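You operate a simulated robot arm through the tools that you are given. There is no shell and no other tool. Be economical: measure what you need, move in short steps, check, and stop when the job is done.

You are at the controls of a simulated two-armed robot. One attempt, no reset.

TASK
Set the orange float to 20 and the white float to 20, and stand both in the dip bath.
Fine: hold each float with one hand while the other sets its slider to the figure. Set down upright: orange float, white float.

Only the result counts: the job must be done as asked and must still hold three seconds after the hand-in. Knocking over, shifting, dropping, spilling or breaking anything else fails it.

THE ROBOT
Two 7-joint arms with two-finger parallel grippers on one trunk, on a base that drives. Base frame: it is fixed to the floor where the robot stands at the start and does not move with it; the origin is under the middle of the robot, x ahead of it, y to its left, z up. Readings come in m, rad, newtons and seconds.
The left shoulder is at the start at [0.07, 0.163, 1.12], the right one opposite. With the tool pointing down near the work surface each hand reaches from about 0.4 to 0.88 m from the robot's upright axis, wherever it stands, measured 20 degrees to its own side. Places, roughly: bath [0.5, 0.2, 0.8]; orange slider [0.5, -0.2, 1]; white slider [0.5, -0.4, 1]. Payload 3.43 kg a hand.
The tool frame of a hand sits at the grasp point between the pads (the TCP): z along the fingers, y along the line on which they close. The tips reach 0.034 m beyond it. Largest opening 0.128 m; finger width 0.024, thickness 0.012; the body of the gripper, 0.048 by 0.13 m, starts 0.096 m behind the TCP.
Orientation is that of the tool frame in the base frame, as [roll, pitch, yaw] about the fixed x, y, z axes, in that order (R = Rz(yaw) Ry(pitch) Rx(roll)). With the fingers straight down and closing along the base's y, the tool's x points along the base's -x, its y along +y and its z along -z.

THE INTERFACE
- The arms move only by the tool move_arm. It takes "left_targets", "right_targets" or both (then of equal length, played together; a hand with none holds still); each is text: rows parted by semicolons, each of 7 numbers parted by spaces: the opening, from 0 (shut) to 1 (fully open), then the shift along the tool's x, y, z in units of 100 mm (1.0 is 100 mm), then the turn, a rotation vector about the tool's x, y, z in units of 45 degrees (1.0 is 45 degrees). In form: claw dx dy dz rx ry rz; .... A call has 1 to 20 rows; each row is the pose to reach, as a shift and turn from the pose commanded when the call began, along the tool's axes at that moment. A call with a number of a shift or a turn outside -1 to 1 is refused whole. Rows are played at 5 a second. More than 0.05 m and 0.15 rad between two rows, or a gripper value outside its range, and nothing of the call is played. A pose out of reach is approached as far as the arm can. The call stops where the force on the tool passes 40 N (or 10 N more than at its start, if that is more) or the arm is blocked; 0.2 s more then pass. Each finger travels about 0.153 m/s and halts on what it meets, pressing with about 37 N; the grip force reading is that of the motor and also rises with nothing between the fingers. The clock runs only during rows and for 0.2 s after the last one: add rows that repeat a pose to give the fingers time. The reply holds the time, the measured pose of the TCP, the force on the tool along the base axes, the opening and the grip force, in the units named above and with some noise, with the torque about the TCP (base axes, N m) and any sound that the robot's microphone picked up, and new pictures: "views" is both (left out), scene, wrist or none (wrist: the cameras of the hands that moved).
- Cameras (640 x 400 px; columns grow to the right, rows downward): "scene" is now at [0.1391, -0.0323, 1.3371]; the picture's right is [-0.41, -0.91, 0.00], its down [-0.62, 0.28, -0.73] and it looks along [0.66, -0.30, -0.69] (base axes); focal length 214 px, centre (320, 200). "left" rides on the left gripper at [0.076, 0.011, -0.16] in its tool frame; the picture's right is [-0.15, 0.99, 0.00], its down [-0.88, -0.13, -0.46] and it looks along [-0.45, -0.07, 0.89] (tool axes); focal length 234 px, centre (320, 200). "right" rides on the right gripper at [0.076, -0.011, -0.16] in its tool frame; the picture's right is [0.15, 0.99, 0.00], its down [-0.88, 0.13, -0.46] and it looks along [-0.45, 0.07, 0.89] (tool axes); focal length 234 px, centre (320, 200). There is no depth. A picture from a camera that has moved, and an enlarged one, comes with that camera's place and axes in the base frame and with its lens. The place of the scene camera against the robot may be out by one fixed shift of up to 0.018 m in any direction.
- raise_lower(by): slides the trunk up (or, below 0, down) by that many m; the arms and the scene camera ride with it, the base frame stays. It gives what a move gives, with no picture.
- base_move(legs): drives the robot by 1 to 6 legs, each [ahead, left, turn to the left] in m, m and rad, along the robot's own axes; the way and the turn of a leg run together, so that a leg with both is an arc; at most 1.5 m and 3.142 rad a leg. The arms and the cameras ride along, it lands a little off, and it stops where it bumps. It gives what a move gives, and a new picture of the scene camera.
- head_to(pan, tilt): turns the head with the scene camera to pan (to the left, within 1.501 rad either way) and tilt (down, from -0.506 to 1.204), counted from straight ahead of the robot. It gives what a move gives, and a new picture of the scene camera.
- zoom(camera, box): a new picture of the part [left, top, right, bottom] of that camera's present view, enlarged. The clock stands still meanwhile.
- close_job(): hands the job in; it is judged then, once.

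Go step by step. Nothing tells you exact positions but the pictures and the camera data: compare them with the known pose of the tool, close in by small moves and look again before you grip or let go. The budget is 120 turns and 260 pictures, counting those below and the enlarged ones. Unless the task says otherwise, let go and move clear before handing in.

The tools are called after ">>>" as a command line: name --argument value ..., lists and objects as JSON in quotes. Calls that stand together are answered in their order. move_arm: Moves the arms, as the interface text tells. Its arguments: {"type":"object","properties":{"left_targets":{"type":"string"},"right_targets":{"type":"string"},"views":{"type":"string","enum":["both","scene","wrist","none"]}},"required":[]} The other tools are called the same way: raise_lower (by) slides the trunk up or down; base_move (legs) drives the base; head_to (pan, tilt) turns the head that bears the scene camera; zoom (camera, box) takes an enlarged picture of a part of a camera's view; close_job () hands the job in.

At the start:

```text
t: 0.0
left_ee_pos: [0.5527, 0.0253, 1.1455]
left_orientation: [-3.14, 0.0, 3.141]
left_force: [0.3, 1.0, -0.5]
left_wrist_torque: [0.01, 0.0, 0.0]
left_opening: 0.1281
left_grip_force: 0.0
right_ee_pos: [0.3634, -0.373, 1.2011]
right_orientation: [3.14, 0.0, -3.14]
right_force: [-0.5, -0.2, -0.1]
right_wrist_torque: [0.03, 0.02, 0.0]
right_opening: 0.128
right_grip_force: 0.0
trunk travel left (down, up): [-0.6, 0.34]
robot x, y, heading: [-0.0041, -0.0038, -0.001]
head pan, tilt: [-0.426, 0.754]
```

scene: 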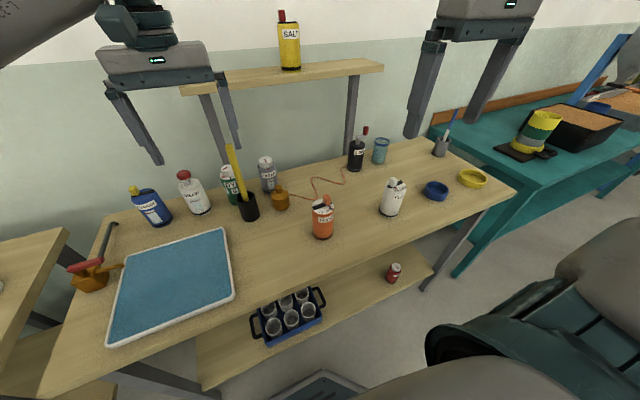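
right: 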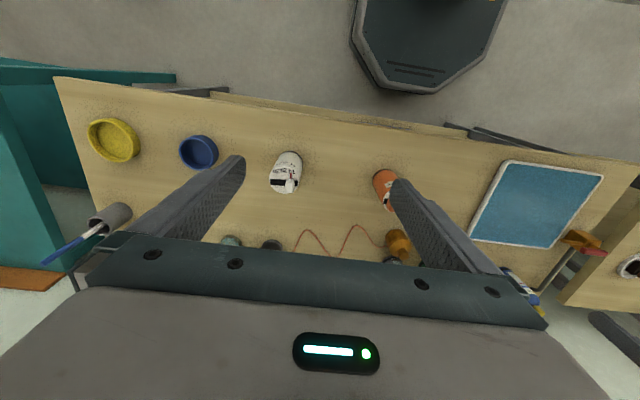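
left: 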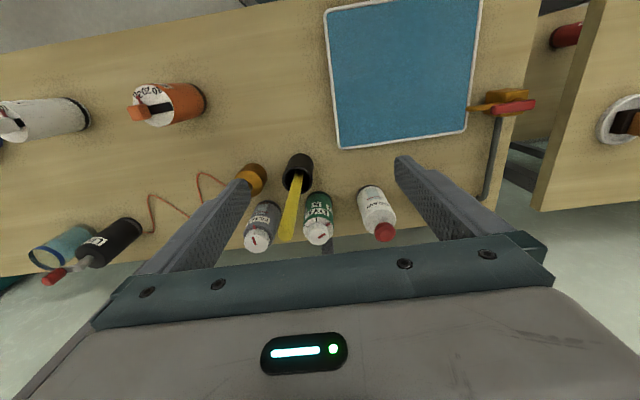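

I see the blue bath tray at left, the orange and white floats (cylinders) on the table. I zoom in to read their scales and sliders.

>>> zoom --camera "scene" --box '[270, 160, 430, 260]'

>>> zoom --camera "left" --box '[0, 60, 224, 200]'

>>> zoom --camera "right" --box '[250, 130, 410, 230]'

```text
4.00 times, centred on (350, 210) of scene
camera zoom: at [0.1391, -0.0323, 1.3371], right [-0.41, -0.91, 0.0], down [-0.62, 0.28, -0.73], along [0.66, -0.3, -0.69], focal length 858 px, centre (200, 160)
```

zoom: 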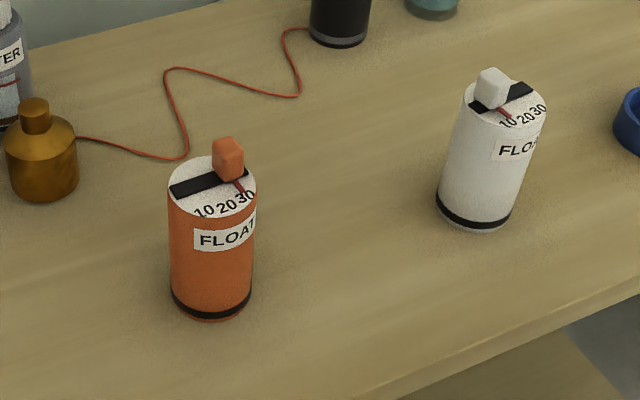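

```text
2.86 times, centred on (112, 130) of left
camera zoom: at [0.4768, 0.0371, 1.305], right [0.15, 0.99, 0.0], down [0.88, -0.13, 0.46], along [0.45, -0.07, -0.89], focal length 669 px, centre (914, 400)
```

zoom: 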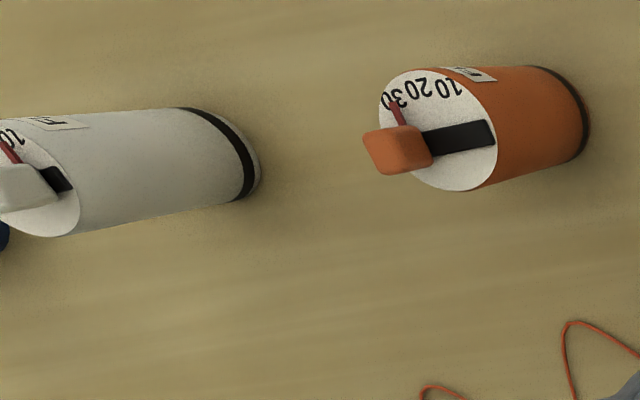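

```text
4.00 times, centred on (330, 180) of right
camera zoom: at [0.2874, -0.3847, 1.3609], right [-0.15, 0.99, 0.0], down [0.88, 0.13, 0.46], along [0.45, 0.07, -0.89], focal length 937 px, centre (280, 280)
```

zoom: 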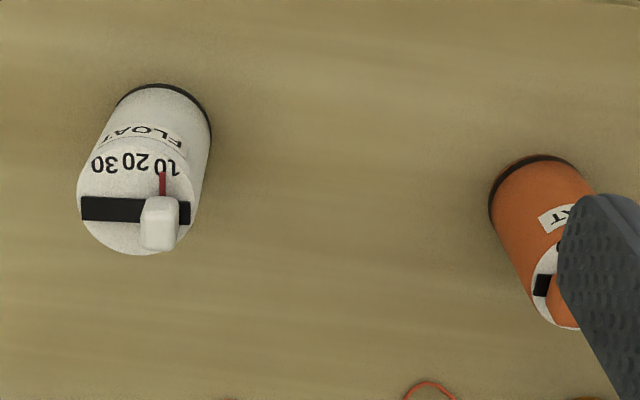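

The orange float stands at about (0.475, -0.199), top z≈0.95, with its slider at 30. The white one is at about (0.47, -0.42), slider at 10. Both slots run along y. I back off a little for elbow room and start turning the right hand for a diagonal, tilted hold.

>>> base_move --legs '[[-0.12, 0, 0]]'

>>> move_arm --right_targets "1 0 0 0 0 0 -0.18; 1 0 0 0 0 0 -0.36; 1 0 0 0 0 0 -0.54; 1 0 0 0 0 0 -0.72; 1 0 0 0 0 0 -0.9; 1 0 0 0 0 0 -1" --views "none"

>>> move_arm --right_targets "1 0 0 0 0 -0.18 0; 1 0 0 0 0 -0.36 0; 1 0 0 0 0 -0.54 0; 1 0 0 0 0 -0.72 0; 1 0 0 0 0 -0.9 0; 1 0 0 0 0 -1 0; 1 0 0 0 0 -1 0" --views "both"

```text
t: 1.2
left_ee_pos: [0.4348, 0.0261, 1.1439]
left_orientation: [3.141, 0.0, -3.138]
left_force: [-0.5, -0.4, 0.3]
left_wrist_torque: [0.01, 0.04, 0.03]
left_opening: 0.1282
left_grip_force: 0.1
right_ee_pos: [0.2478, -0.3718, 1.2009]
right_orientation: [3.141, 0.0, -3.141]
right_force: [0.3, 0.2, 0.3]
right_wrist_torque: [0.0, 0.0, 0.01]
right_opening: 0.1283
right_grip_force: 0.1
trunk travel left (down, up): [-0.6, 0.34]
robot x, y, heading: [-0.1149, -0.0018, 0.001]
head pan, tilt: [-0.426, 0.754]
camera scene: at [0.0213, -0.0321, 1.337], right [-0.41, -0.91, 0.0], down [-0.62, 0.28, -0.73], along [0.66, -0.3, -0.69], focal length 214 px, centre (320, 200)
```

scene: 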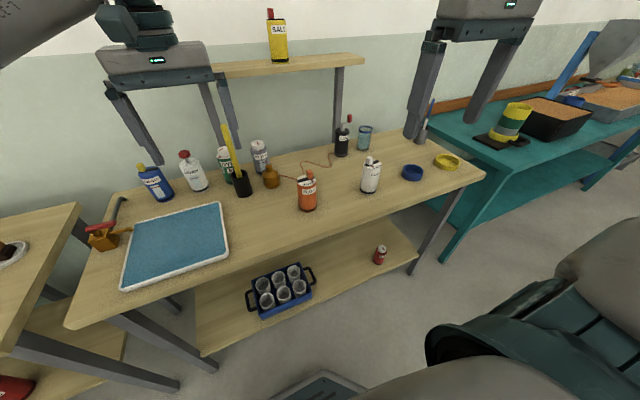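

```text
t: 2.6
left_ee_pos: [0.4373, 0.0243, 1.1439]
left_orientation: [3.14, -0.002, -3.14]
left_force: [0.1, -0.4, 0.3]
left_wrist_torque: [0.02, 0.05, 0.02]
left_opening: 0.1281
left_grip_force: 0.1
right_ee_pos: [0.2478, -0.3725, 1.2018]
right_orientation: [3.138, 0.002, -2.353]
right_force: [0.4, -0.9, 0.1]
right_wrist_torque: [0.0, 0.02, 0.0]
right_opening: 0.1281
right_grip_force: 0.1
trunk travel left (down, up): [-0.6, 0.34]
robot x, y, heading: [-0.1168, 0.0004, -0.001]
head pan, tilt: [-0.426, 0.754]
```

```text
t: 4.2
left_ee_pos: [0.4349, 0.0259, 1.1448]
left_orientation: [3.141, -0.001, -3.141]
left_force: [0.0, -1.3, -0.2]
left_wrist_torque: [-0.01, -0.03, -0.01]
left_opening: 0.1283
left_grip_force: 0.1
right_ee_pos: [0.2445, -0.3718, 1.2003]
right_orientation: [3.139, 0.785, -2.356]
right_force: [0.2, 0.6, 0.1]
right_wrist_torque: [0.01, -0.03, -0.01]
right_opening: 0.1281
right_grip_force: 0.0
right hand out of reach, approached as far as the arm can: row 6
trunk travel left (down, up): [-0.6, 0.34]
robot x, y, heading: [-0.1175, -0.0003, 0.002]
head pan, tilt: [-0.426, 0.754]
camera scene: at [0.0209, -0.0326, 1.3372], right [-0.41, -0.91, 0.0], down [-0.62, 0.28, -0.73], along [0.66, -0.3, -0.69], focal length 214 px, centre (320, 200)
camera right: at [0.1356, -0.4988, 1.2597], right [-0.77, 0.63, -0.1], down [0.12, 0.3, 0.95], along [0.62, 0.72, -0.31], focal length 234 px, centre (320, 200)
```

scene: 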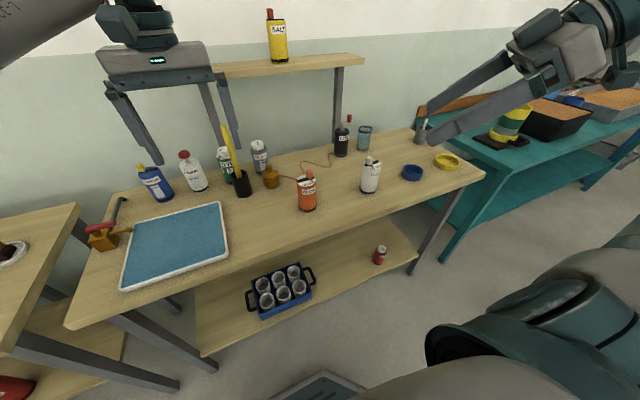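
right: 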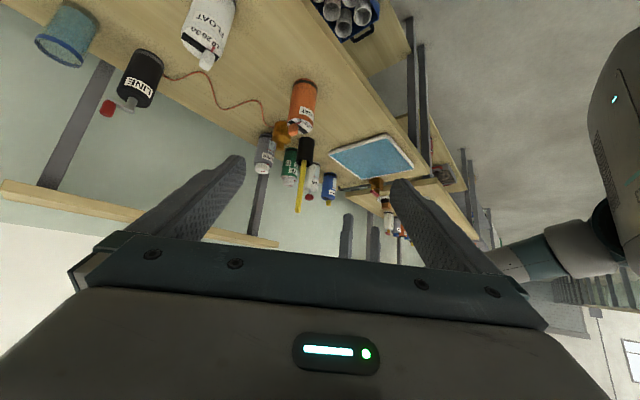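

The right hand is tilted 45° along the diagonal. I bring it toward a standoff point behind the orange float.

>>> move_arm --right_targets "1 0.03 -0.1 0.3 0 0 0; 1 0.06 -0.2 0.65 0 0 0; 1 0.1 -0.41 1 0 0 0" --views "none"

>>> move_arm --right_targets "1 0 0 0.4 0 0 0; 1 0 0 0.8 0 0 0; 1 0 0 1 0 0 0; 1 0 0 1 0 0 0" --views "both"

```text
t: 5.0
left_ee_pos: [0.4372, 0.0254, 1.1434]
left_orientation: [3.141, -0.001, -3.14]
left_force: [0.1, 0.2, 0.0]
left_wrist_torque: [0.02, 0.05, -0.03]
left_opening: 0.1282
left_grip_force: 0.0
right_ee_pos: [0.3223, -0.3565, 1.1231]
right_orientation: [3.138, 0.785, -2.357]
right_force: [1.2, 0.2, -0.8]
right_wrist_torque: [0.06, 0.02, 0.04]
right_opening: 0.1279
right_grip_force: 0.0
trunk travel left (down, up): [-0.6, 0.34]
robot x, y, heading: [-0.1198, -0.0032, 0.003]
head pan, tilt: [-0.426, 0.754]
```

```text
t: 6.0
left_ee_pos: [0.4351, 0.0259, 1.1449]
left_orientation: [-3.14, -0.001, -3.14]
left_force: [-0.2, 0.4, -0.7]
left_wrist_torque: [0.01, 0.0, 0.01]
left_opening: 0.1279
left_grip_force: 0.0
right_ee_pos: [0.3706, -0.3054, 1.0534]
right_orientation: [3.141, 0.785, -2.353]
right_force: [0.3, -0.2, 0.3]
right_wrist_torque: [-0.01, 0.02, 0.01]
right_opening: 0.1284
right_grip_force: 0.0
trunk travel left (down, up): [-0.6, 0.34]
robot x, y, heading: [-0.1169, -0.0004, 0.0]
head pan, tilt: [-0.426, 0.754]
camera scene: at [0.0212, -0.0322, 1.3371], right [-0.41, -0.91, 0.0], down [-0.62, 0.28, -0.73], along [0.66, -0.3, -0.69], focal length 214 px, centre (320, 200)
camera right: at [0.261, -0.4322, 1.1128], right [-0.77, 0.62, -0.1], down [0.12, 0.3, 0.95], along [0.62, 0.72, -0.31], focal length 234 px, centre (320, 200)
```

scene: 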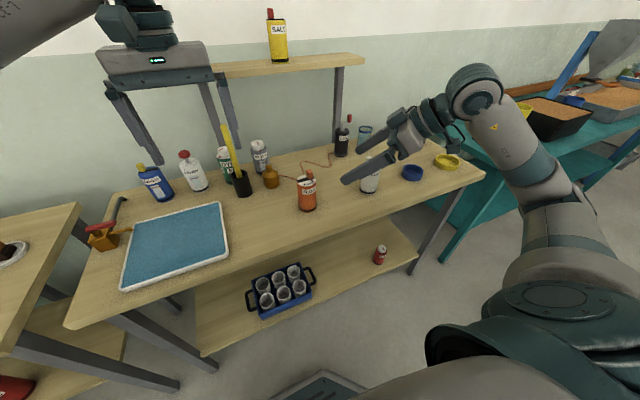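
right: 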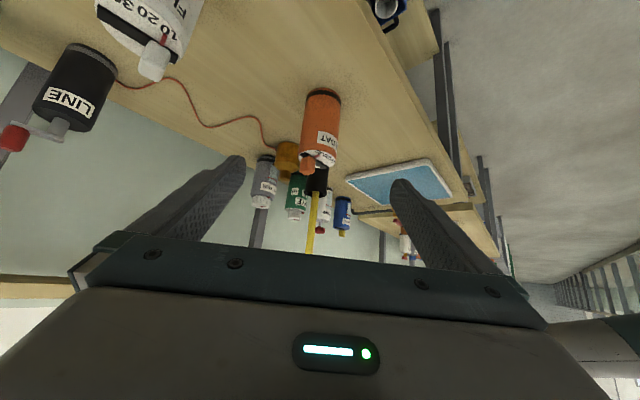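

The lateral alignment is good: the float lies on the tool's diagonal line. I advance in two parts.

>>> move_arm --right_targets "1 0 0 0.3 0 0 0; 1 0 0 0.6 0 0 0; 1 0 0 0.9 0 0 0; 1 0 0 1 0 0 0; 1 0 0 1 0 0 0" --views "both"

```text
t: 7.2
left_ee_pos: [0.4342, 0.0256, 1.1442]
left_orientation: [-3.14, 0.0, -3.139]
left_force: [0.1, -0.7, -0.2]
left_wrist_torque: [0.05, 0.03, -0.04]
left_opening: 0.1283
left_grip_force: 0.2
right_ee_pos: [0.4201, -0.2561, 0.9835]
right_orientation: [3.141, 0.786, -2.355]
right_force: [-0.4, 0.2, -0.1]
right_wrist_torque: [-0.02, 0.01, 0.05]
right_opening: 0.1281
right_grip_force: 0.1
trunk travel left (down, up): [-0.6, 0.34]
robot x, y, heading: [-0.1201, 0.0013, -0.003]
head pan, tilt: [-0.426, 0.754]
camera scene: at [0.0209, -0.0321, 1.3371], right [-0.41, -0.91, 0.0], down [-0.62, 0.28, -0.73], along [0.66, -0.3, -0.69], focal length 214 px, centre (320, 200)
camera right: at [0.3095, -0.3824, 1.0427], right [-0.77, 0.62, -0.1], down [0.12, 0.3, 0.95], along [0.62, 0.72, -0.31], focal length 234 px, centre (320, 200)
```

scene: 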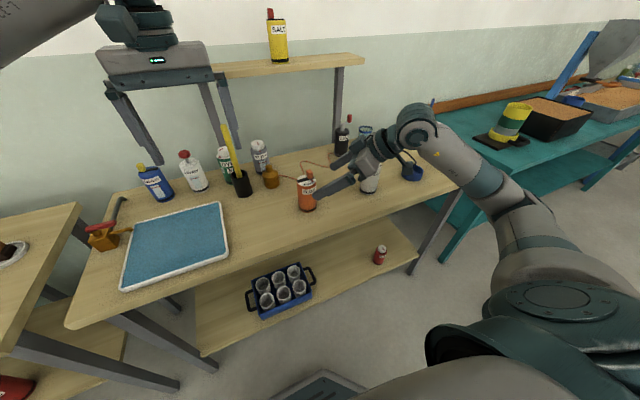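
right: 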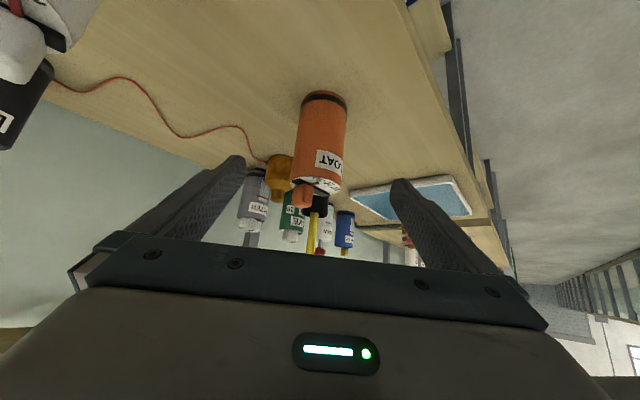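

>>> move_arm --right_targets "1 0.03 0 0.3 0 0 0; 1 0.05 0 0.6 0 0 0; 1 0.08 0 0.9 0 0 0; 1 0.1 0 1 0 0 0; 1 0.1 0 1 0 0 0" --views "both"

>>> zoom --camera "scene" --box '[260, 150, 388, 230]'

```text
t: 8.4
left_ee_pos: [0.4342, 0.026, 1.1443]
left_orientation: [3.141, -0.002, -3.14]
left_force: [0.2, -0.3, 0.0]
left_wrist_torque: [0.02, -0.04, -0.01]
left_opening: 0.1281
left_grip_force: 0.0
right_ee_pos: [0.465, -0.2095, 0.9039]
right_orientation: [3.139, 0.784, -2.354]
right_force: [0.2, 0.4, -1.1]
right_wrist_torque: [0.03, 0.0, -0.01]
right_opening: 0.128
right_grip_force: 0.0
trunk travel left (down, up): [-0.6, 0.34]
robot x, y, heading: [-0.1177, 0.0006, -0.0]
head pan, tilt: [-0.426, 0.754]
camera scene: at [0.021, -0.0321, 1.3371], right [-0.41, -0.91, 0.0], down [-0.62, 0.28, -0.73], along [0.66, -0.3, -0.69], focal length 214 px, centre (320, 200)
camera right: at [0.3542, -0.3364, 0.9631], right [-0.77, 0.62, -0.1], down [0.12, 0.3, 0.95], along [0.62, 0.72, -0.31], focal length 234 px, centre (320, 200)
```

scene: 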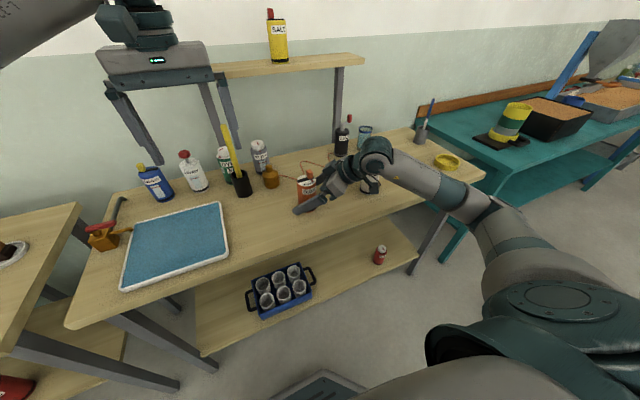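
right: 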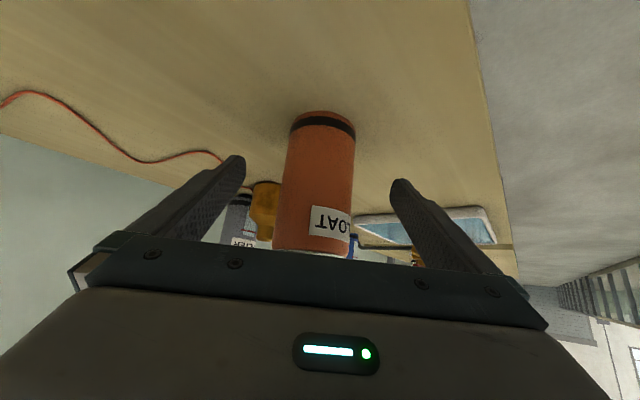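

```text
5.00 times, centred on (324, 190) of scene
camera zoom: at [0.021, -0.0321, 1.3371], right [-0.41, -0.91, 0.0], down [-0.62, 0.28, -0.73], along [0.66, -0.3, -0.69], focal length 1072 px, centre (300, 250)
```

zoom: 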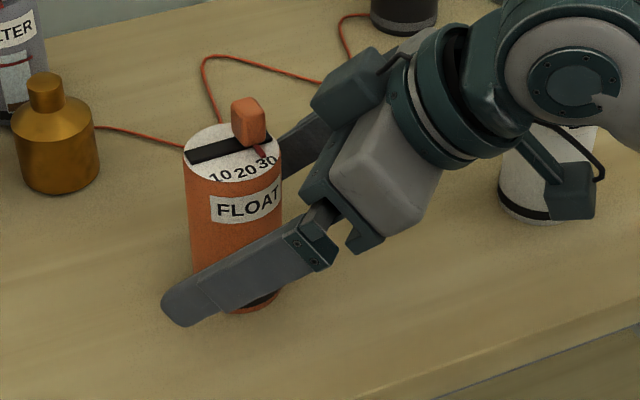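

The fingers straddle the orange float with good centring. I grip it.

>>> move_arm --right_targets "0.55 0 0 0 0 0 0; 0 0 0 0 0 0 0; 0 0 0 0 0 0 0; 0 0 0 0 0 0 0" --views "none"

>>> zoom --camera "scene" --box '[284, 160, 348, 200]'

>>> zoom --camera "left" --box '[0, 0, 320, 200]'

```text
t: 9.4
left_ee_pos: [0.4336, 0.0262, 1.1448]
left_orientation: [3.14, -0.001, -3.14]
left_force: [-0.2, 0.3, -0.2]
left_wrist_torque: [0.0, -0.01, 0.02]
left_opening: 0.1278
left_grip_force: 0.1
right_ee_pos: [0.4645, -0.2111, 0.9049]
right_orientation: [3.14, 0.786, -2.355]
right_force: [0.9, -0.1, 1.2]
right_wrist_torque: [0.01, 0.01, -0.01]
right_opening: 0.0564
right_grip_force: 37.0
trunk travel left (down, up): [-0.6, 0.34]
robot x, y, heading: [-0.1195, 0.002, 0.004]
head pan, tilt: [-0.426, 0.754]
```

```text
10.00 times, centred on (316, 180) of scene
camera zoom: at [0.021, -0.0321, 1.3371], right [-0.41, -0.91, 0.0], down [-0.62, 0.28, -0.73], along [0.66, -0.3, -0.69], focal length 2145 px, centre (360, 400)
```

zoom: 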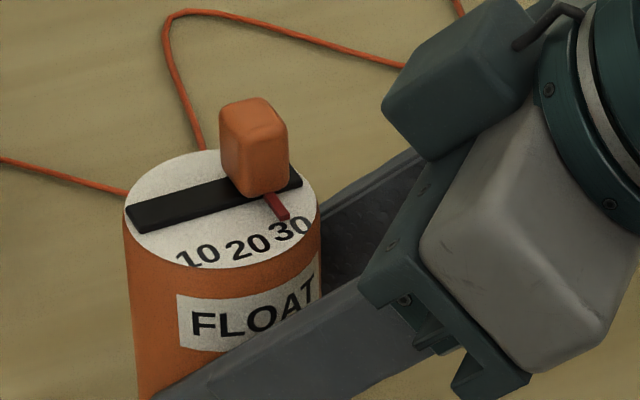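

```text
2.00 times, centred on (160, 100) of left
camera zoom: at [0.3588, 0.0379, 1.3049], right [0.14, 0.99, 0.0], down [0.88, -0.13, 0.46], along [0.45, -0.07, -0.89], focal length 468 px, centre (640, 400)
```

zoom: 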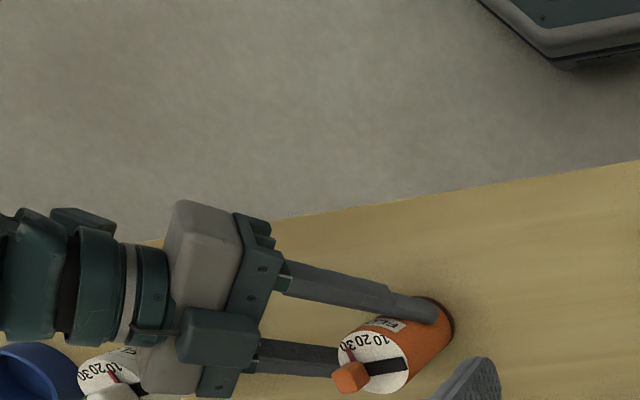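

The orange float is gripped (0.056 m diameter). I bring the left hand over its knob, with the opening narrowed.

>>> move_arm --left_targets "0.8 0 -0.45 0 0 0 0; 0.6 0 -0.9 0 0 0 0; 0.5 0 -1 0 0 0 0" --views "none"

>>> move_arm --left_targets "0.5 0 -0.4 0 0 0 0; 0.4 -0.2 -0.8 0.1 0 0 0; 0.4 -0.4 -1 0.3 0 0 0; 0.4 -0.4 -1 0.4 0 0 0; 0.4 -0.4 -1 0.4 0 0 0" --views "both"

```text
t: 10.2
left_ee_pos: [0.4367, -0.0735, 1.1444]
left_orientation: [-3.141, 0.0, -3.14]
left_force: [0.6, -0.3, -0.8]
left_wrist_torque: [0.0, 0.02, -0.01]
left_opening: 0.0641
left_grip_force: 0.1
right_ee_pos: [0.4641, -0.2085, 0.9041]
right_orientation: [3.139, 0.786, -2.355]
right_force: [0.1, 0.1, 0.1]
right_wrist_torque: [0.08, 0.0, -0.01]
right_opening: 0.0566
right_grip_force: 37.4
trunk travel left (down, up): [-0.6, 0.34]
robot x, y, heading: [-0.1186, -0.0004, 0.002]
head pan, tilt: [-0.426, 0.754]
```

```text
t: 11.4
left_ee_pos: [0.4761, -0.1731, 1.1019]
left_orientation: [-3.141, 0.001, -3.139]
left_force: [0.4, 0.6, 0.6]
left_wrist_torque: [0.01, -0.03, -0.01]
left_opening: 0.0512
left_grip_force: 0.0
right_ee_pos: [0.4633, -0.2086, 0.905]
right_orientation: [3.141, 0.783, -2.357]
right_force: [-0.1, -0.1, 1.1]
right_wrist_torque: [0.09, 0.0, -0.03]
right_opening: 0.0565
right_grip_force: 37.1
trunk travel left (down, up): [-0.6, 0.34]
robot x, y, heading: [-0.1204, 0.0035, 0.001]
head pan, tilt: [-0.426, 0.754]
camera scene: at [0.021, -0.0322, 1.3371], right [-0.41, -0.91, 0.0], down [-0.62, 0.28, -0.73], along [0.66, -0.3, -0.69], focal length 214 px, centre (320, 200)
camera left: at [0.3998, -0.1613, 1.2629], right [0.14, 0.99, 0.0], down [0.88, -0.13, 0.46], along [0.45, -0.07, -0.89], focal length 234 px, centre (320, 200)
```

scene: 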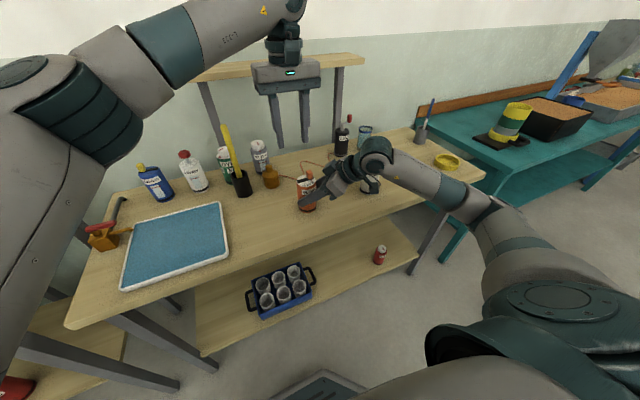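
left: 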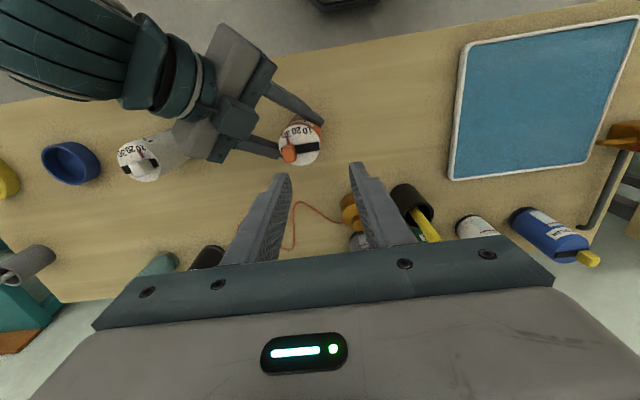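

>>> zoom --camera "left" --box '[268, 110, 332, 170]'

```text
6.67 times, centred on (300, 140) of left
camera zoom: at [0.3998, -0.1613, 1.2629], right [0.14, 0.99, 0.0], down [0.88, -0.13, 0.46], along [0.45, -0.07, -0.89], focal length 1561 px, centre (453, 600)
```

zoom: 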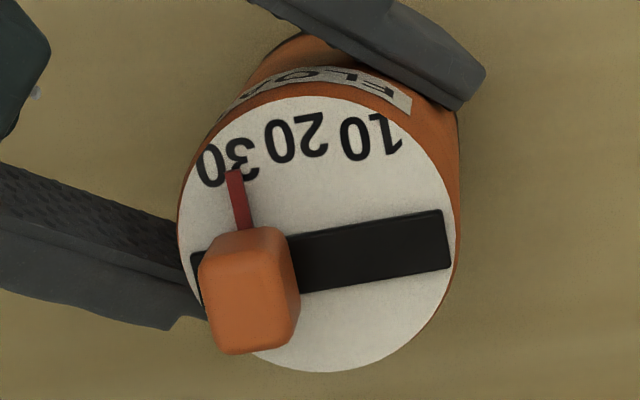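

The pointer reads about 29; one division (10 units) is about 15 mm along +y to -y. The knob base is at about (0.476, -0.216). I lower the left hand above it.

>>> move_arm --left_targets "0.32 0 -0.43 0 0 0 0; 0.32 0 -0.43 0.4 0 0 0; 0.32 0 -0.43 0.7 0 0 0; 0.32 0 -0.43 0.7 0 0 0" --views "wrist"

>>> zoom --camera "left" --box '[256, 100, 384, 180]'

>>> zoom --camera "scene" --box '[268, 130, 364, 190]'

```text
t: 12.4
left_ee_pos: [0.4752, -0.2175, 1.0349]
left_orientation: [-3.141, 0.001, -3.14]
left_force: [-0.1, -0.3, -0.6]
left_wrist_torque: [-0.02, -0.02, 0.02]
left_opening: 0.0408
left_grip_force: 0.0
right_ee_pos: [0.4634, -0.2108, 0.9034]
right_orientation: [3.141, 0.787, -2.356]
right_force: [-0.6, -0.9, 1.2]
right_wrist_torque: [0.02, 0.08, 0.03]
right_opening: 0.0567
right_grip_force: 36.7
trunk travel left (down, up): [-0.6, 0.34]
robot x, y, heading: [-0.1226, 0.0008, 0.001]
head pan, tilt: [-0.426, 0.754]
camera left: at [0.3987, -0.2058, 1.1955], right [0.14, 0.99, 0.0], down [0.88, -0.13, 0.46], along [0.45, -0.07, -0.89], focal length 234 px, centre (320, 200)
```

left: 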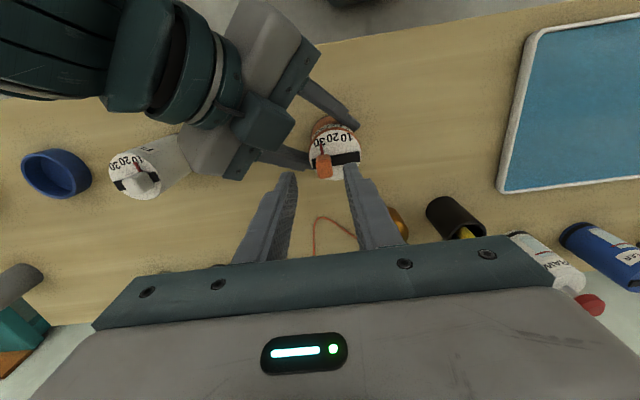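

```text
5.00 times, centred on (320, 140) of left
camera zoom: at [0.3987, -0.2058, 1.1955], right [0.14, 0.99, 0.0], down [0.88, -0.13, 0.46], along [0.45, -0.07, -0.89], focal length 1171 px, centre (320, 500)
```

zoom: 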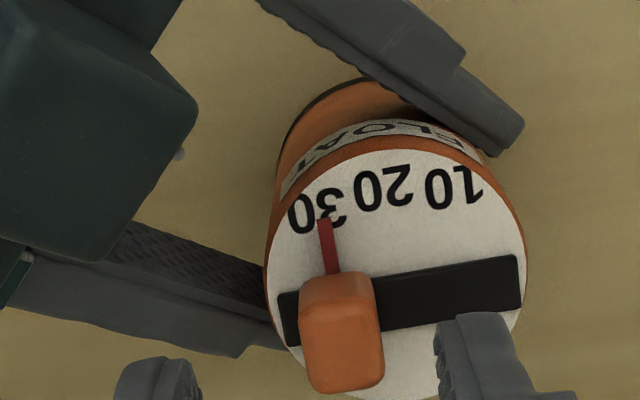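

```text
6.67 times, centred on (316, 160) of scene
camera zoom: at [0.0207, -0.0322, 1.3371], right [-0.41, -0.91, 0.0], down [-0.62, 0.28, -0.73], along [0.66, -0.3, -0.69], focal length 1430 px, centre (347, 467)
```

zoom: 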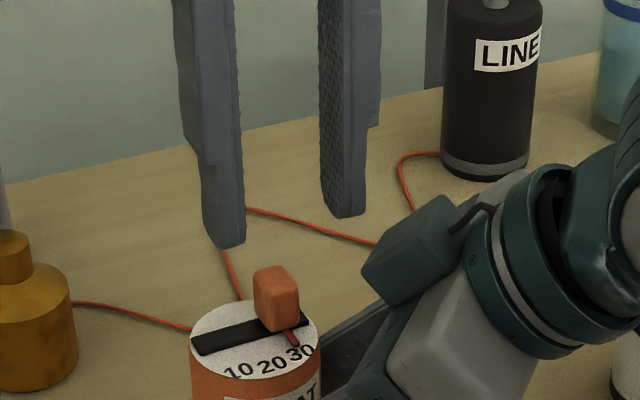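

>>> move_arm --left_targets "0.32 -0.03 0.03 0.1 0 0 0; 0.32 -0.03 0.03 0.25 0 0 0; 0.32 -0.03 0.03 0.35 0 0 0; 0.32 -0.03 0.03 0.43 0 0 0; 0.32 -0.03 0.03 0.43 0 0 0" --views "wrist"

>>> zoom --camera "left" --box '[256, 100, 384, 180]'

>>> zoom --camera "scene" --box '[268, 140, 364, 200]'

```text
t: 13.6
left_ee_pos: [0.4772, -0.2129, 0.9897]
left_orientation: [-3.14, -0.001, -3.14]
left_force: [0.0, 0.2, -0.4]
left_wrist_torque: [-0.03, 0.01, 0.01]
left_opening: 0.041
left_grip_force: 0.1
right_ee_pos: [0.4641, -0.2099, 0.9028]
right_orientation: [-3.142, 0.786, -2.355]
right_force: [0.2, -0.4, 1.6]
right_wrist_torque: [0.01, 0.06, 0.02]
right_opening: 0.0567
right_grip_force: 37.0
trunk travel left (down, up): [-0.6, 0.34]
robot x, y, heading: [-0.1191, -0.0017, -0.001]
head pan, tilt: [-0.426, 0.754]
camera left: at [0.4021, -0.2022, 1.1505], right [0.14, 0.99, 0.0], down [0.88, -0.13, 0.46], along [0.45, -0.07, -0.89], focal length 234 px, centre (320, 200)
```

left: 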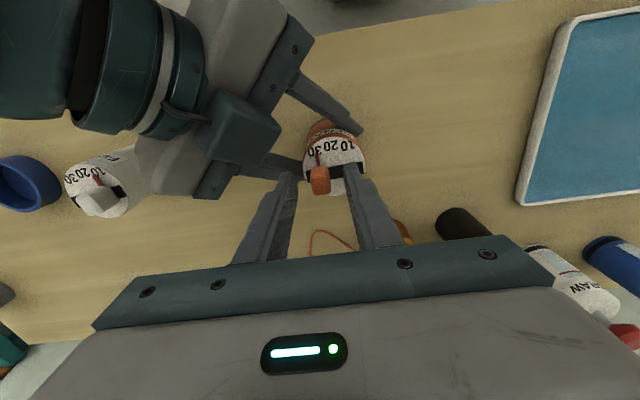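

```text
5.00 times, centred on (320, 140) of left
camera zoom: at [0.4021, -0.2022, 1.1505], right [0.14, 0.99, 0.0], down [0.88, -0.13, 0.46], along [0.45, -0.07, -0.89], focal length 1171 px, centre (320, 500)
```

zoom: 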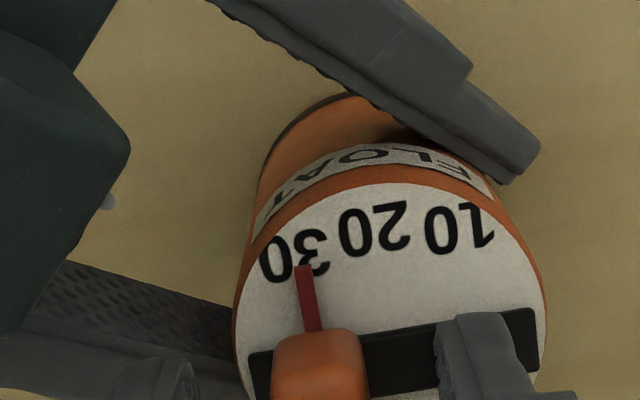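

```text
6.67 times, centred on (316, 170) of scene
camera zoom: at [0.0209, -0.0322, 1.3371], right [-0.41, -0.91, 0.0], down [-0.62, 0.28, -0.73], along [0.66, -0.3, -0.69], focal length 1430 px, centre (347, 400)
```

zoom: 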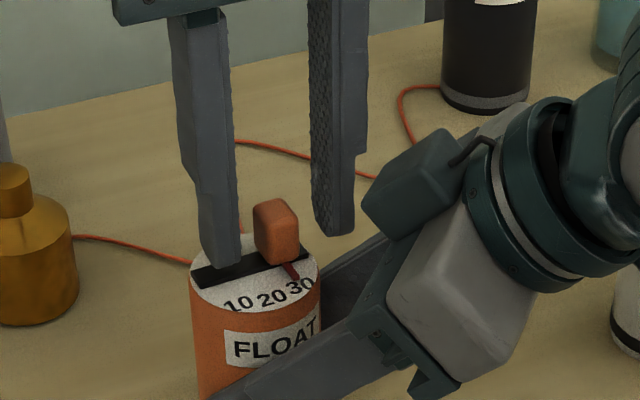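

The fingers straddle the knob. I close on it and look.

>>> move_arm --left_targets "0.2 0 0 0 0 0 0; 0.1 0 0 0 0 0 0; 0 0 0 0 0 0 0; 0 0 0 0 0 0 0" --views "none"

>>> zoom --camera "left" --box '[256, 100, 384, 180]'

>>> zoom --camera "scene" --box '[284, 160, 348, 200]'

```text
t: 14.6
left_ee_pos: [0.4788, -0.2146, 0.9916]
left_orientation: [-3.141, 0.001, -3.139]
left_force: [-0.5, 1.2, 1.1]
left_wrist_torque: [0.03, 0.03, 0.53]
left_opening: 0.0145
left_grip_force: 37.4
right_ee_pos: [0.4639, -0.2094, 0.9031]
right_orientation: [3.14, 0.784, -2.357]
right_force: [0.3, -1.2, 0.4]
right_wrist_torque: [0.14, 0.1, -0.52]
right_opening: 0.0568
right_grip_force: 36.9
trunk travel left (down, up): [-0.6, 0.34]
robot x, y, heading: [-0.1205, -0.0011, -0.0]
head pan, tilt: [-0.426, 0.754]
```

```text
5.00 times, centred on (320, 140) of left
camera zoom: at [0.4023, -0.2021, 1.1506], right [0.14, 0.99, 0.0], down [0.88, -0.13, 0.46], along [0.45, -0.07, -0.89], focal length 1171 px, centre (320, 500)
```

zoom: 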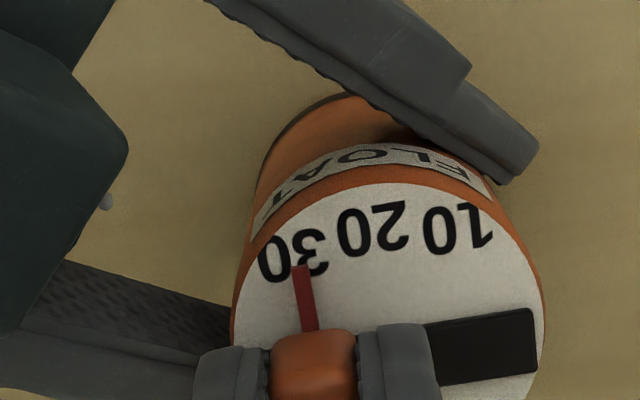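

```text
10.00 times, centred on (316, 180) of scene
camera zoom: at [0.021, -0.0322, 1.3371], right [-0.41, -0.91, 0.0], down [-0.62, 0.28, -0.73], along [0.66, -0.3, -0.69], focal length 2145 px, centre (360, 400)
```

zoom: 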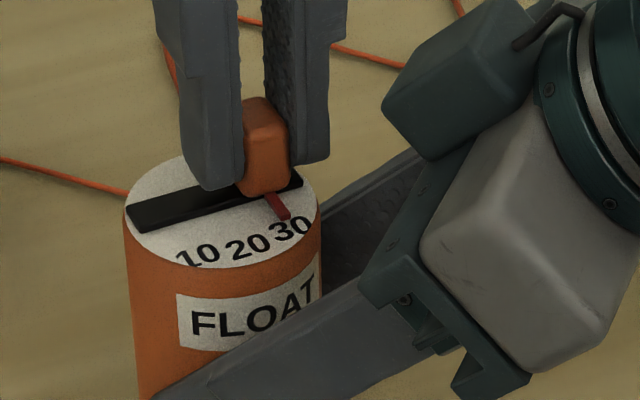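

The knob is held and the slot runs exactly along y. I slide 14 mm toward +y in small steps.

>>> move_arm --left_targets "0 0 0.04 0 0 0 0; 0 0 0.08 0 0 0 0; 0 0 0.12 0 0 0 0; 0 0 0.14 0 0 0 0; 0 0 0.14 0 0 0 0" --views "none"

>>> zoom --camera "left" --box '[272, 110, 368, 180]'

>>> zoom --camera "scene" --box '[290, 165, 338, 195]'

```text
t: 15.8
left_ee_pos: [0.479, -0.1989, 0.9912]
left_orientation: [-3.141, 0.0, -3.139]
left_force: [-1.7, -2.1, -6.3]
left_wrist_torque: [-0.08, 0.22, 0.45]
left_opening: 0.0147
left_grip_force: 37.1
right_ee_pos: [0.4648, -0.2107, 0.9042]
right_orientation: [3.139, 0.787, -2.355]
right_force: [2.0, 2.3, 6.1]
right_wrist_torque: [0.0, -0.16, -0.46]
right_opening: 0.0566
right_grip_force: 37.3
trunk travel left (down, up): [-0.6, 0.34]
robot x, y, heading: [-0.1207, 0.0011, -0.003]
head pan, tilt: [-0.426, 0.754]
```

```text
5.71 times, centred on (320, 145) of left
camera zoom: at [0.4023, -0.1879, 1.151], right [0.14, 0.99, 0.0], down [0.88, -0.13, 0.46], along [0.45, -0.07, -0.89], focal length 1338 px, centre (320, 514)
```

zoom: 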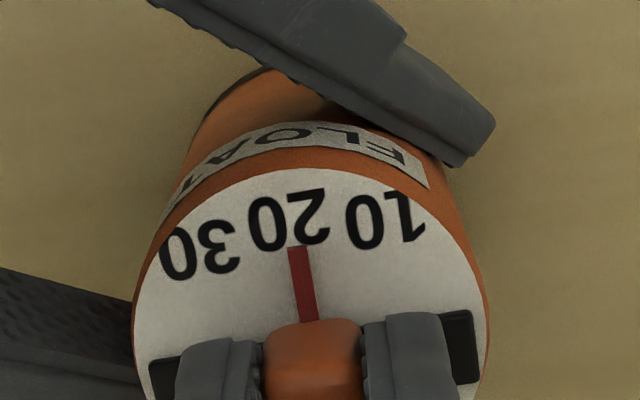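

```text
13.33 times, centred on (314, 180) of scene
camera zoom: at [0.0212, -0.0323, 1.3371], right [-0.41, -0.91, 0.0], down [-0.62, 0.28, -0.73], along [0.66, -0.3, -0.69], focal length 2860 px, centre (400, 467)
```

zoom: 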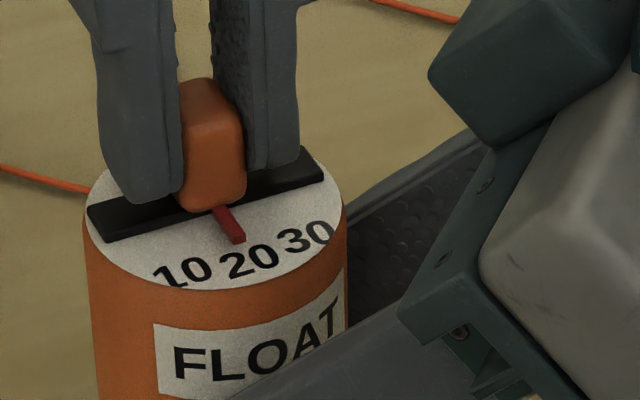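

The pointer now lines up with 20. I release the knob and lift the left hand to verify.

>>> move_arm --left_targets "0.2 0 0 0 0 0 0; 0.32 0 0 0 0 0 0; 0.32 0 0 -0.3 0 0 0; 0.32 0 0 -0.7 0 0 0; 0.32 0 0 -1 0 0 0; 0.32 0 0 -1 0 0 0" --views "none"

>>> zoom --camera "left" --box '[272, 100, 368, 160]'

>>> zoom --camera "scene" --box '[290, 165, 338, 195]'

```text
t: 17.2
left_ee_pos: [0.4786, -0.1982, 1.0905]
left_orientation: [3.142, 0.0, -3.14]
left_force: [-0.3, -1.8, 0.0]
left_wrist_torque: [0.0, -0.04, -0.03]
left_opening: 0.041
left_grip_force: 0.0
right_ee_pos: [0.4645, -0.2091, 0.9044]
right_orientation: [3.14, 0.785, -2.354]
right_force: [0.3, -0.2, 1.7]
right_wrist_torque: [0.09, 0.0, 0.0]
right_opening: 0.0569
right_grip_force: 36.8
trunk travel left (down, up): [-0.6, 0.34]
robot x, y, heading: [-0.1173, -0.0004, 0.005]
head pan, tilt: [-0.426, 0.754]
```

```text
6.67 times, centred on (320, 130) of left
camera zoom: at [0.4026, -0.187, 1.2508], right [0.15, 0.99, 0.0], down [0.88, -0.13, 0.46], along [0.45, -0.07, -0.89], focal length 1561 px, centre (320, 667)
```

zoom: 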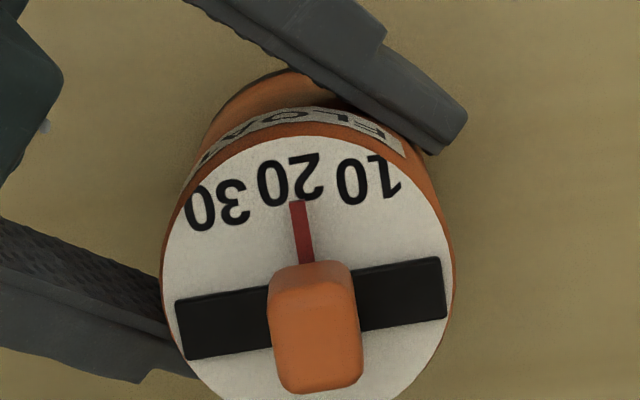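

```text
13.33 times, centred on (314, 180) of scene
camera zoom: at [0.0207, -0.0321, 1.3371], right [-0.41, -0.91, 0.0], down [-0.62, 0.28, -0.73], along [0.66, -0.3, -0.69], focal length 2860 px, centre (400, 467)
```

zoom: 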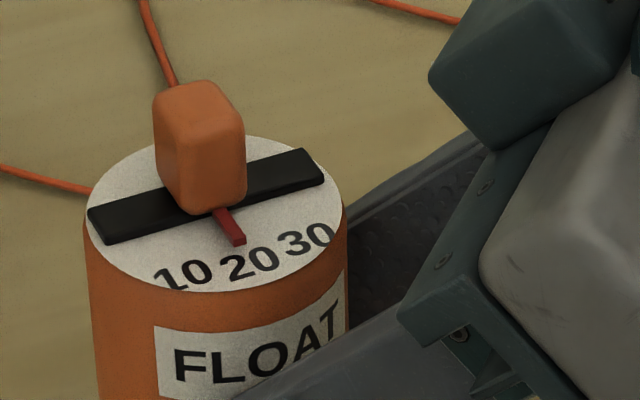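

>>> zoom --camera "left" --box '[294, 118, 342, 148]'

```text
13.33 times, centred on (318, 133) of left
camera zoom: at [0.4026, -0.187, 1.2508], right [0.15, 0.99, 0.0], down [0.88, -0.13, 0.46], along [0.45, -0.07, -0.89], focal length 3122 px, centre (347, 1093)
```

zoom: 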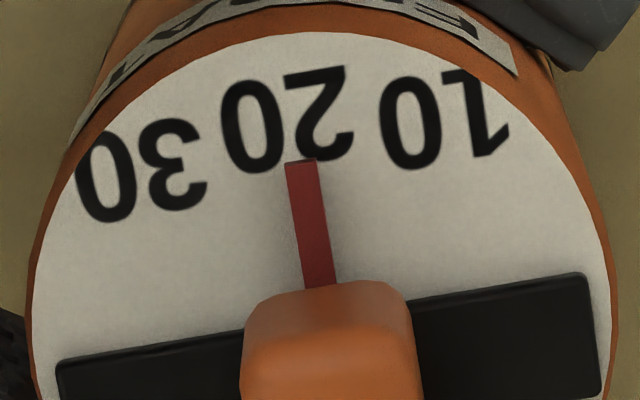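

The orange float reads 20 to within half a unit. The right hand now lets go and backs off, so that the left can pick up the float from above and carry it to the bath (about x 0.40–0.61, y 0.05–0.30).

>>> move_arm --right_targets "0.6 0 0 0 0 0 0; 1 0 0 0 0 0 0; 1 0 0 0 0 0 0; 1 0 0 -0.3 0 0 0; 1 0 0 -0.7 0 0 0; 1 0 0 -1 0 0 0" --left_targets "0.5 0 0 0 0 0 0; 0.8 0 0 0 0 0 0; 1 0 0 0 0 0 0; 1 0 0 0 0 0 0; 1 0 0 0 0 0 0; 1 0 0 0 0 0 0" --views "none"

>>> move_arm --right_targets "1 0 0 -0.4 0 0 0; 1 0 0 -0.8 0 0 0; 1 0 0 -1 0 0 0; 1 0 0 -1 0 0 0" --views "scene"

>>> zoom --camera "left" --box '[240, 80, 400, 180]'

```text
t: 18.6
left_ee_pos: [0.478, -0.198, 1.0907]
left_orientation: [-3.141, 0.0, -3.14]
left_force: [-0.1, -0.6, 0.6]
left_wrist_torque: [0.02, 0.0, -0.03]
left_opening: 0.1277
left_grip_force: 0.2
right_ee_pos: [0.4142, -0.2615, 0.9738]
right_orientation: [3.14, 0.787, -2.354]
right_force: [0.2, -0.3, -1.3]
right_wrist_torque: [-0.01, 0.03, 0.0]
right_opening: 0.128
right_grip_force: 0.1
trunk travel left (down, up): [-0.6, 0.34]
robot x, y, heading: [-0.1199, -0.0041, 0.0]
head pan, tilt: [-0.426, 0.754]
```

```text
t: 19.6
left_ee_pos: [0.4785, -0.1975, 1.0906]
left_orientation: [3.141, 0.002, -3.141]
left_force: [-0.1, -0.8, 0.1]
left_wrist_torque: [0.01, -0.02, -0.02]
left_opening: 0.1282
left_grip_force: 0.0
right_ee_pos: [0.3633, -0.3116, 1.0462]
right_orientation: [3.14, 0.786, -2.353]
right_force: [-0.1, 0.1, -0.5]
right_wrist_torque: [0.0, 0.01, -0.01]
right_opening: 0.1277
right_grip_force: 0.1
trunk travel left (down, up): [-0.6, 0.34]
robot x, y, heading: [-0.1158, -0.0016, 0.001]
head pan, tilt: [-0.426, 0.754]
camera scene: at [0.0212, -0.0322, 1.3371], right [-0.41, -0.91, 0.0], down [-0.62, 0.28, -0.73], along [0.66, -0.3, -0.69], focal length 214 px, centre (320, 200)
```

scene: 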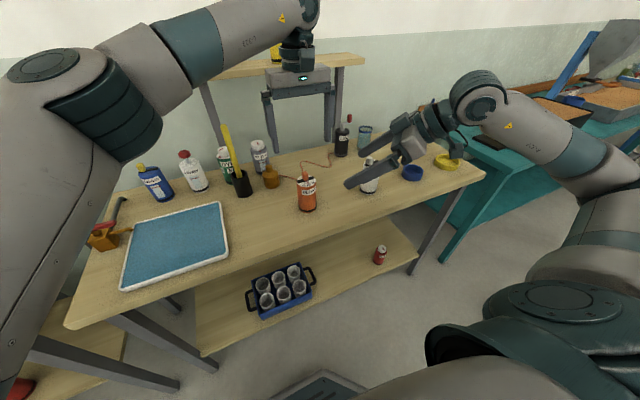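

```text
4.00 times, centred on (320, 130) of left
camera zoom: at [0.4031, -0.187, 1.2502], right [0.14, 0.99, 0.0], down [0.88, -0.13, 0.46], along [0.45, -0.07, -0.89], focal length 937 px, centre (320, 480)
```

zoom: 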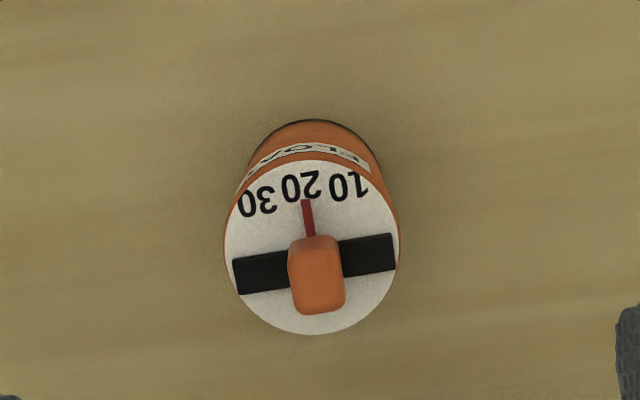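

>>> move_arm --left_targets "1 0.06 -0.03 0.4 0 0 0; 1 0.06 -0.03 0.8 0 0 0; 1 0.06 -0.03 1 0 0 0; 1 0.06 -0.03 1 0 0 0" --views "both"

>>> zoom --camera "scene" --box '[244, 120, 372, 220]'

```text
t: 20.6
left_ee_pos: [0.473, -0.2025, 0.991]
left_orientation: [3.141, -0.001, -3.14]
left_force: [0.4, 1.2, -0.1]
left_wrist_torque: [0.0, 0.02, 0.0]
left_opening: 0.1279
left_grip_force: 0.0
right_ee_pos: [0.3639, -0.3117, 1.0457]
right_orientation: [3.138, 0.786, -2.355]
right_force: [0.2, 0.1, 0.3]
right_wrist_torque: [-0.03, -0.02, 0.02]
right_opening: 0.1279
right_grip_force: 0.1
trunk travel left (down, up): [-0.6, 0.34]
robot x, y, heading: [-0.1169, -0.0, 0.004]
head pan, tilt: [-0.426, 0.754]
camera scene: at [0.0209, -0.0323, 1.3371], right [-0.41, -0.91, 0.0], down [-0.62, 0.28, -0.73], along [0.66, -0.3, -0.69], focal length 214 px, centre (320, 200)
camera left: at [0.397, -0.191, 1.151], right [0.14, 0.99, 0.0], down [0.88, -0.13, 0.46], along [0.45, -0.07, -0.89], focal length 234 px, centre (320, 200)
```

scene: 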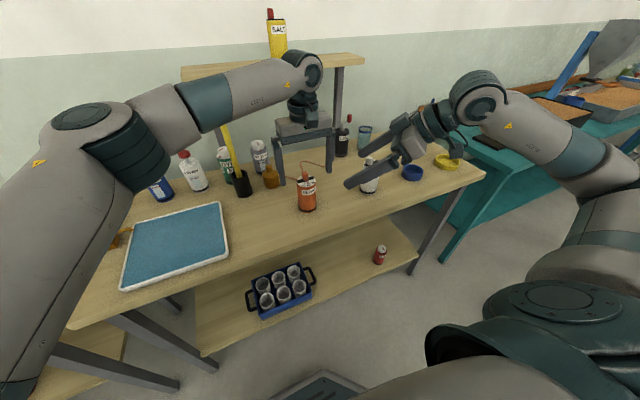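
left: 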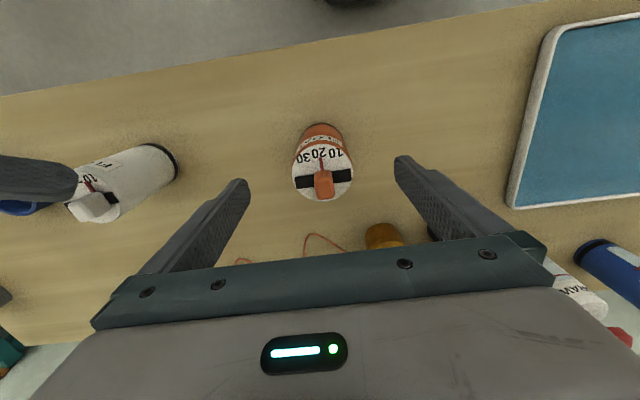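

```text
4.00 times, centred on (308, 170) of scene
camera zoom: at [0.0209, -0.0323, 1.3371], right [-0.41, -0.91, 0.0], down [-0.62, 0.28, -0.73], along [0.66, -0.3, -0.69], focal length 858 px, centre (368, 320)
```

zoom: 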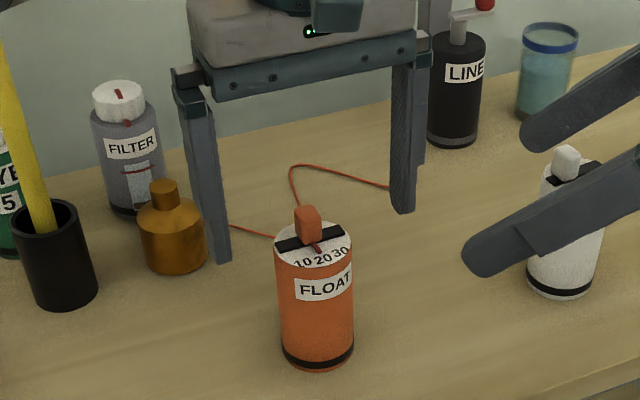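

Aligned. I go down around the orange float and grip it.

>>> move_arm --left_targets "1 0 0 0.3 0 0 0; 1 0 0 0.6 0 0 0; 1 0 0 0.76 0 0 0; 0.6 0 0 0.76 0 0 0; 0.2 0 0 0.76 0 0 0; 0 0 0 0.76 0 0 0; 0 0 0 0.76 0 0 0" --views "wrist"

>>> zoom --camera "scene" --box '[244, 120, 372, 220]'

```text
t: 22.2
left_ee_pos: [0.4749, -0.2008, 0.9166]
left_orientation: [3.141, -0.001, -3.14]
left_force: [-0.1, -1.2, -0.1]
left_wrist_torque: [-0.05, 0.0, 0.03]
left_opening: 0.0571
left_grip_force: 37.3
right_ee_pos: [0.3643, -0.312, 1.0453]
right_orientation: [-3.142, 0.784, -2.356]
right_force: [0.5, -0.4, 0.5]
right_wrist_torque: [0.0, 0.03, -0.02]
right_opening: 0.1279
right_grip_force: 0.0
trunk travel left (down, up): [-0.6, 0.34]
robot x, y, heading: [-0.1207, -0.0002, 0.002]
head pan, tilt: [-0.426, 0.754]
camera left: at [0.3978, -0.1913, 1.0766], right [0.14, 0.99, 0.0], down [0.88, -0.13, 0.46], along [0.45, -0.07, -0.89], focal length 234 px, centre (320, 200)
```

left: 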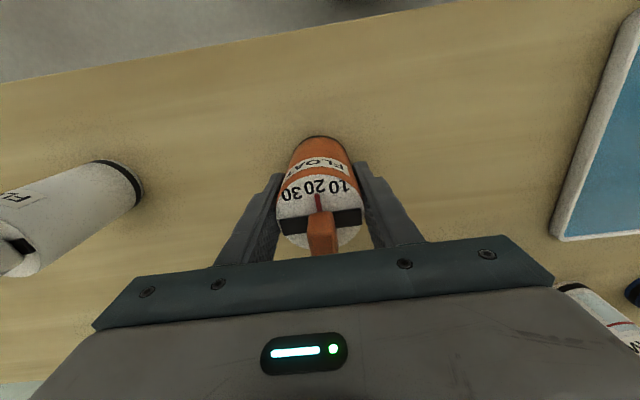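

```text
4.00 times, centred on (308, 170) of scene
camera zoom: at [0.0211, -0.0323, 1.3371], right [-0.41, -0.91, 0.0], down [-0.62, 0.28, -0.73], along [0.66, -0.3, -0.69], focal length 858 px, centre (368, 320)
```

zoom: 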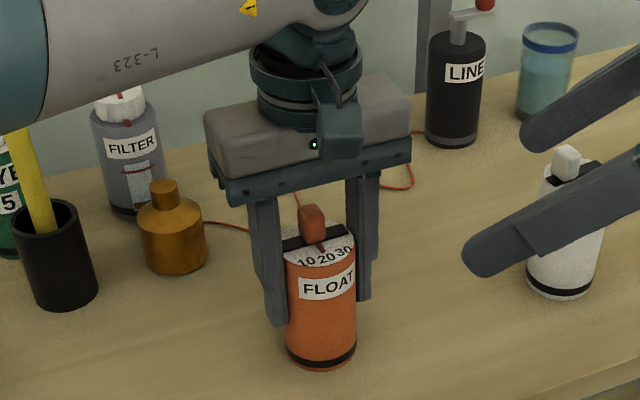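

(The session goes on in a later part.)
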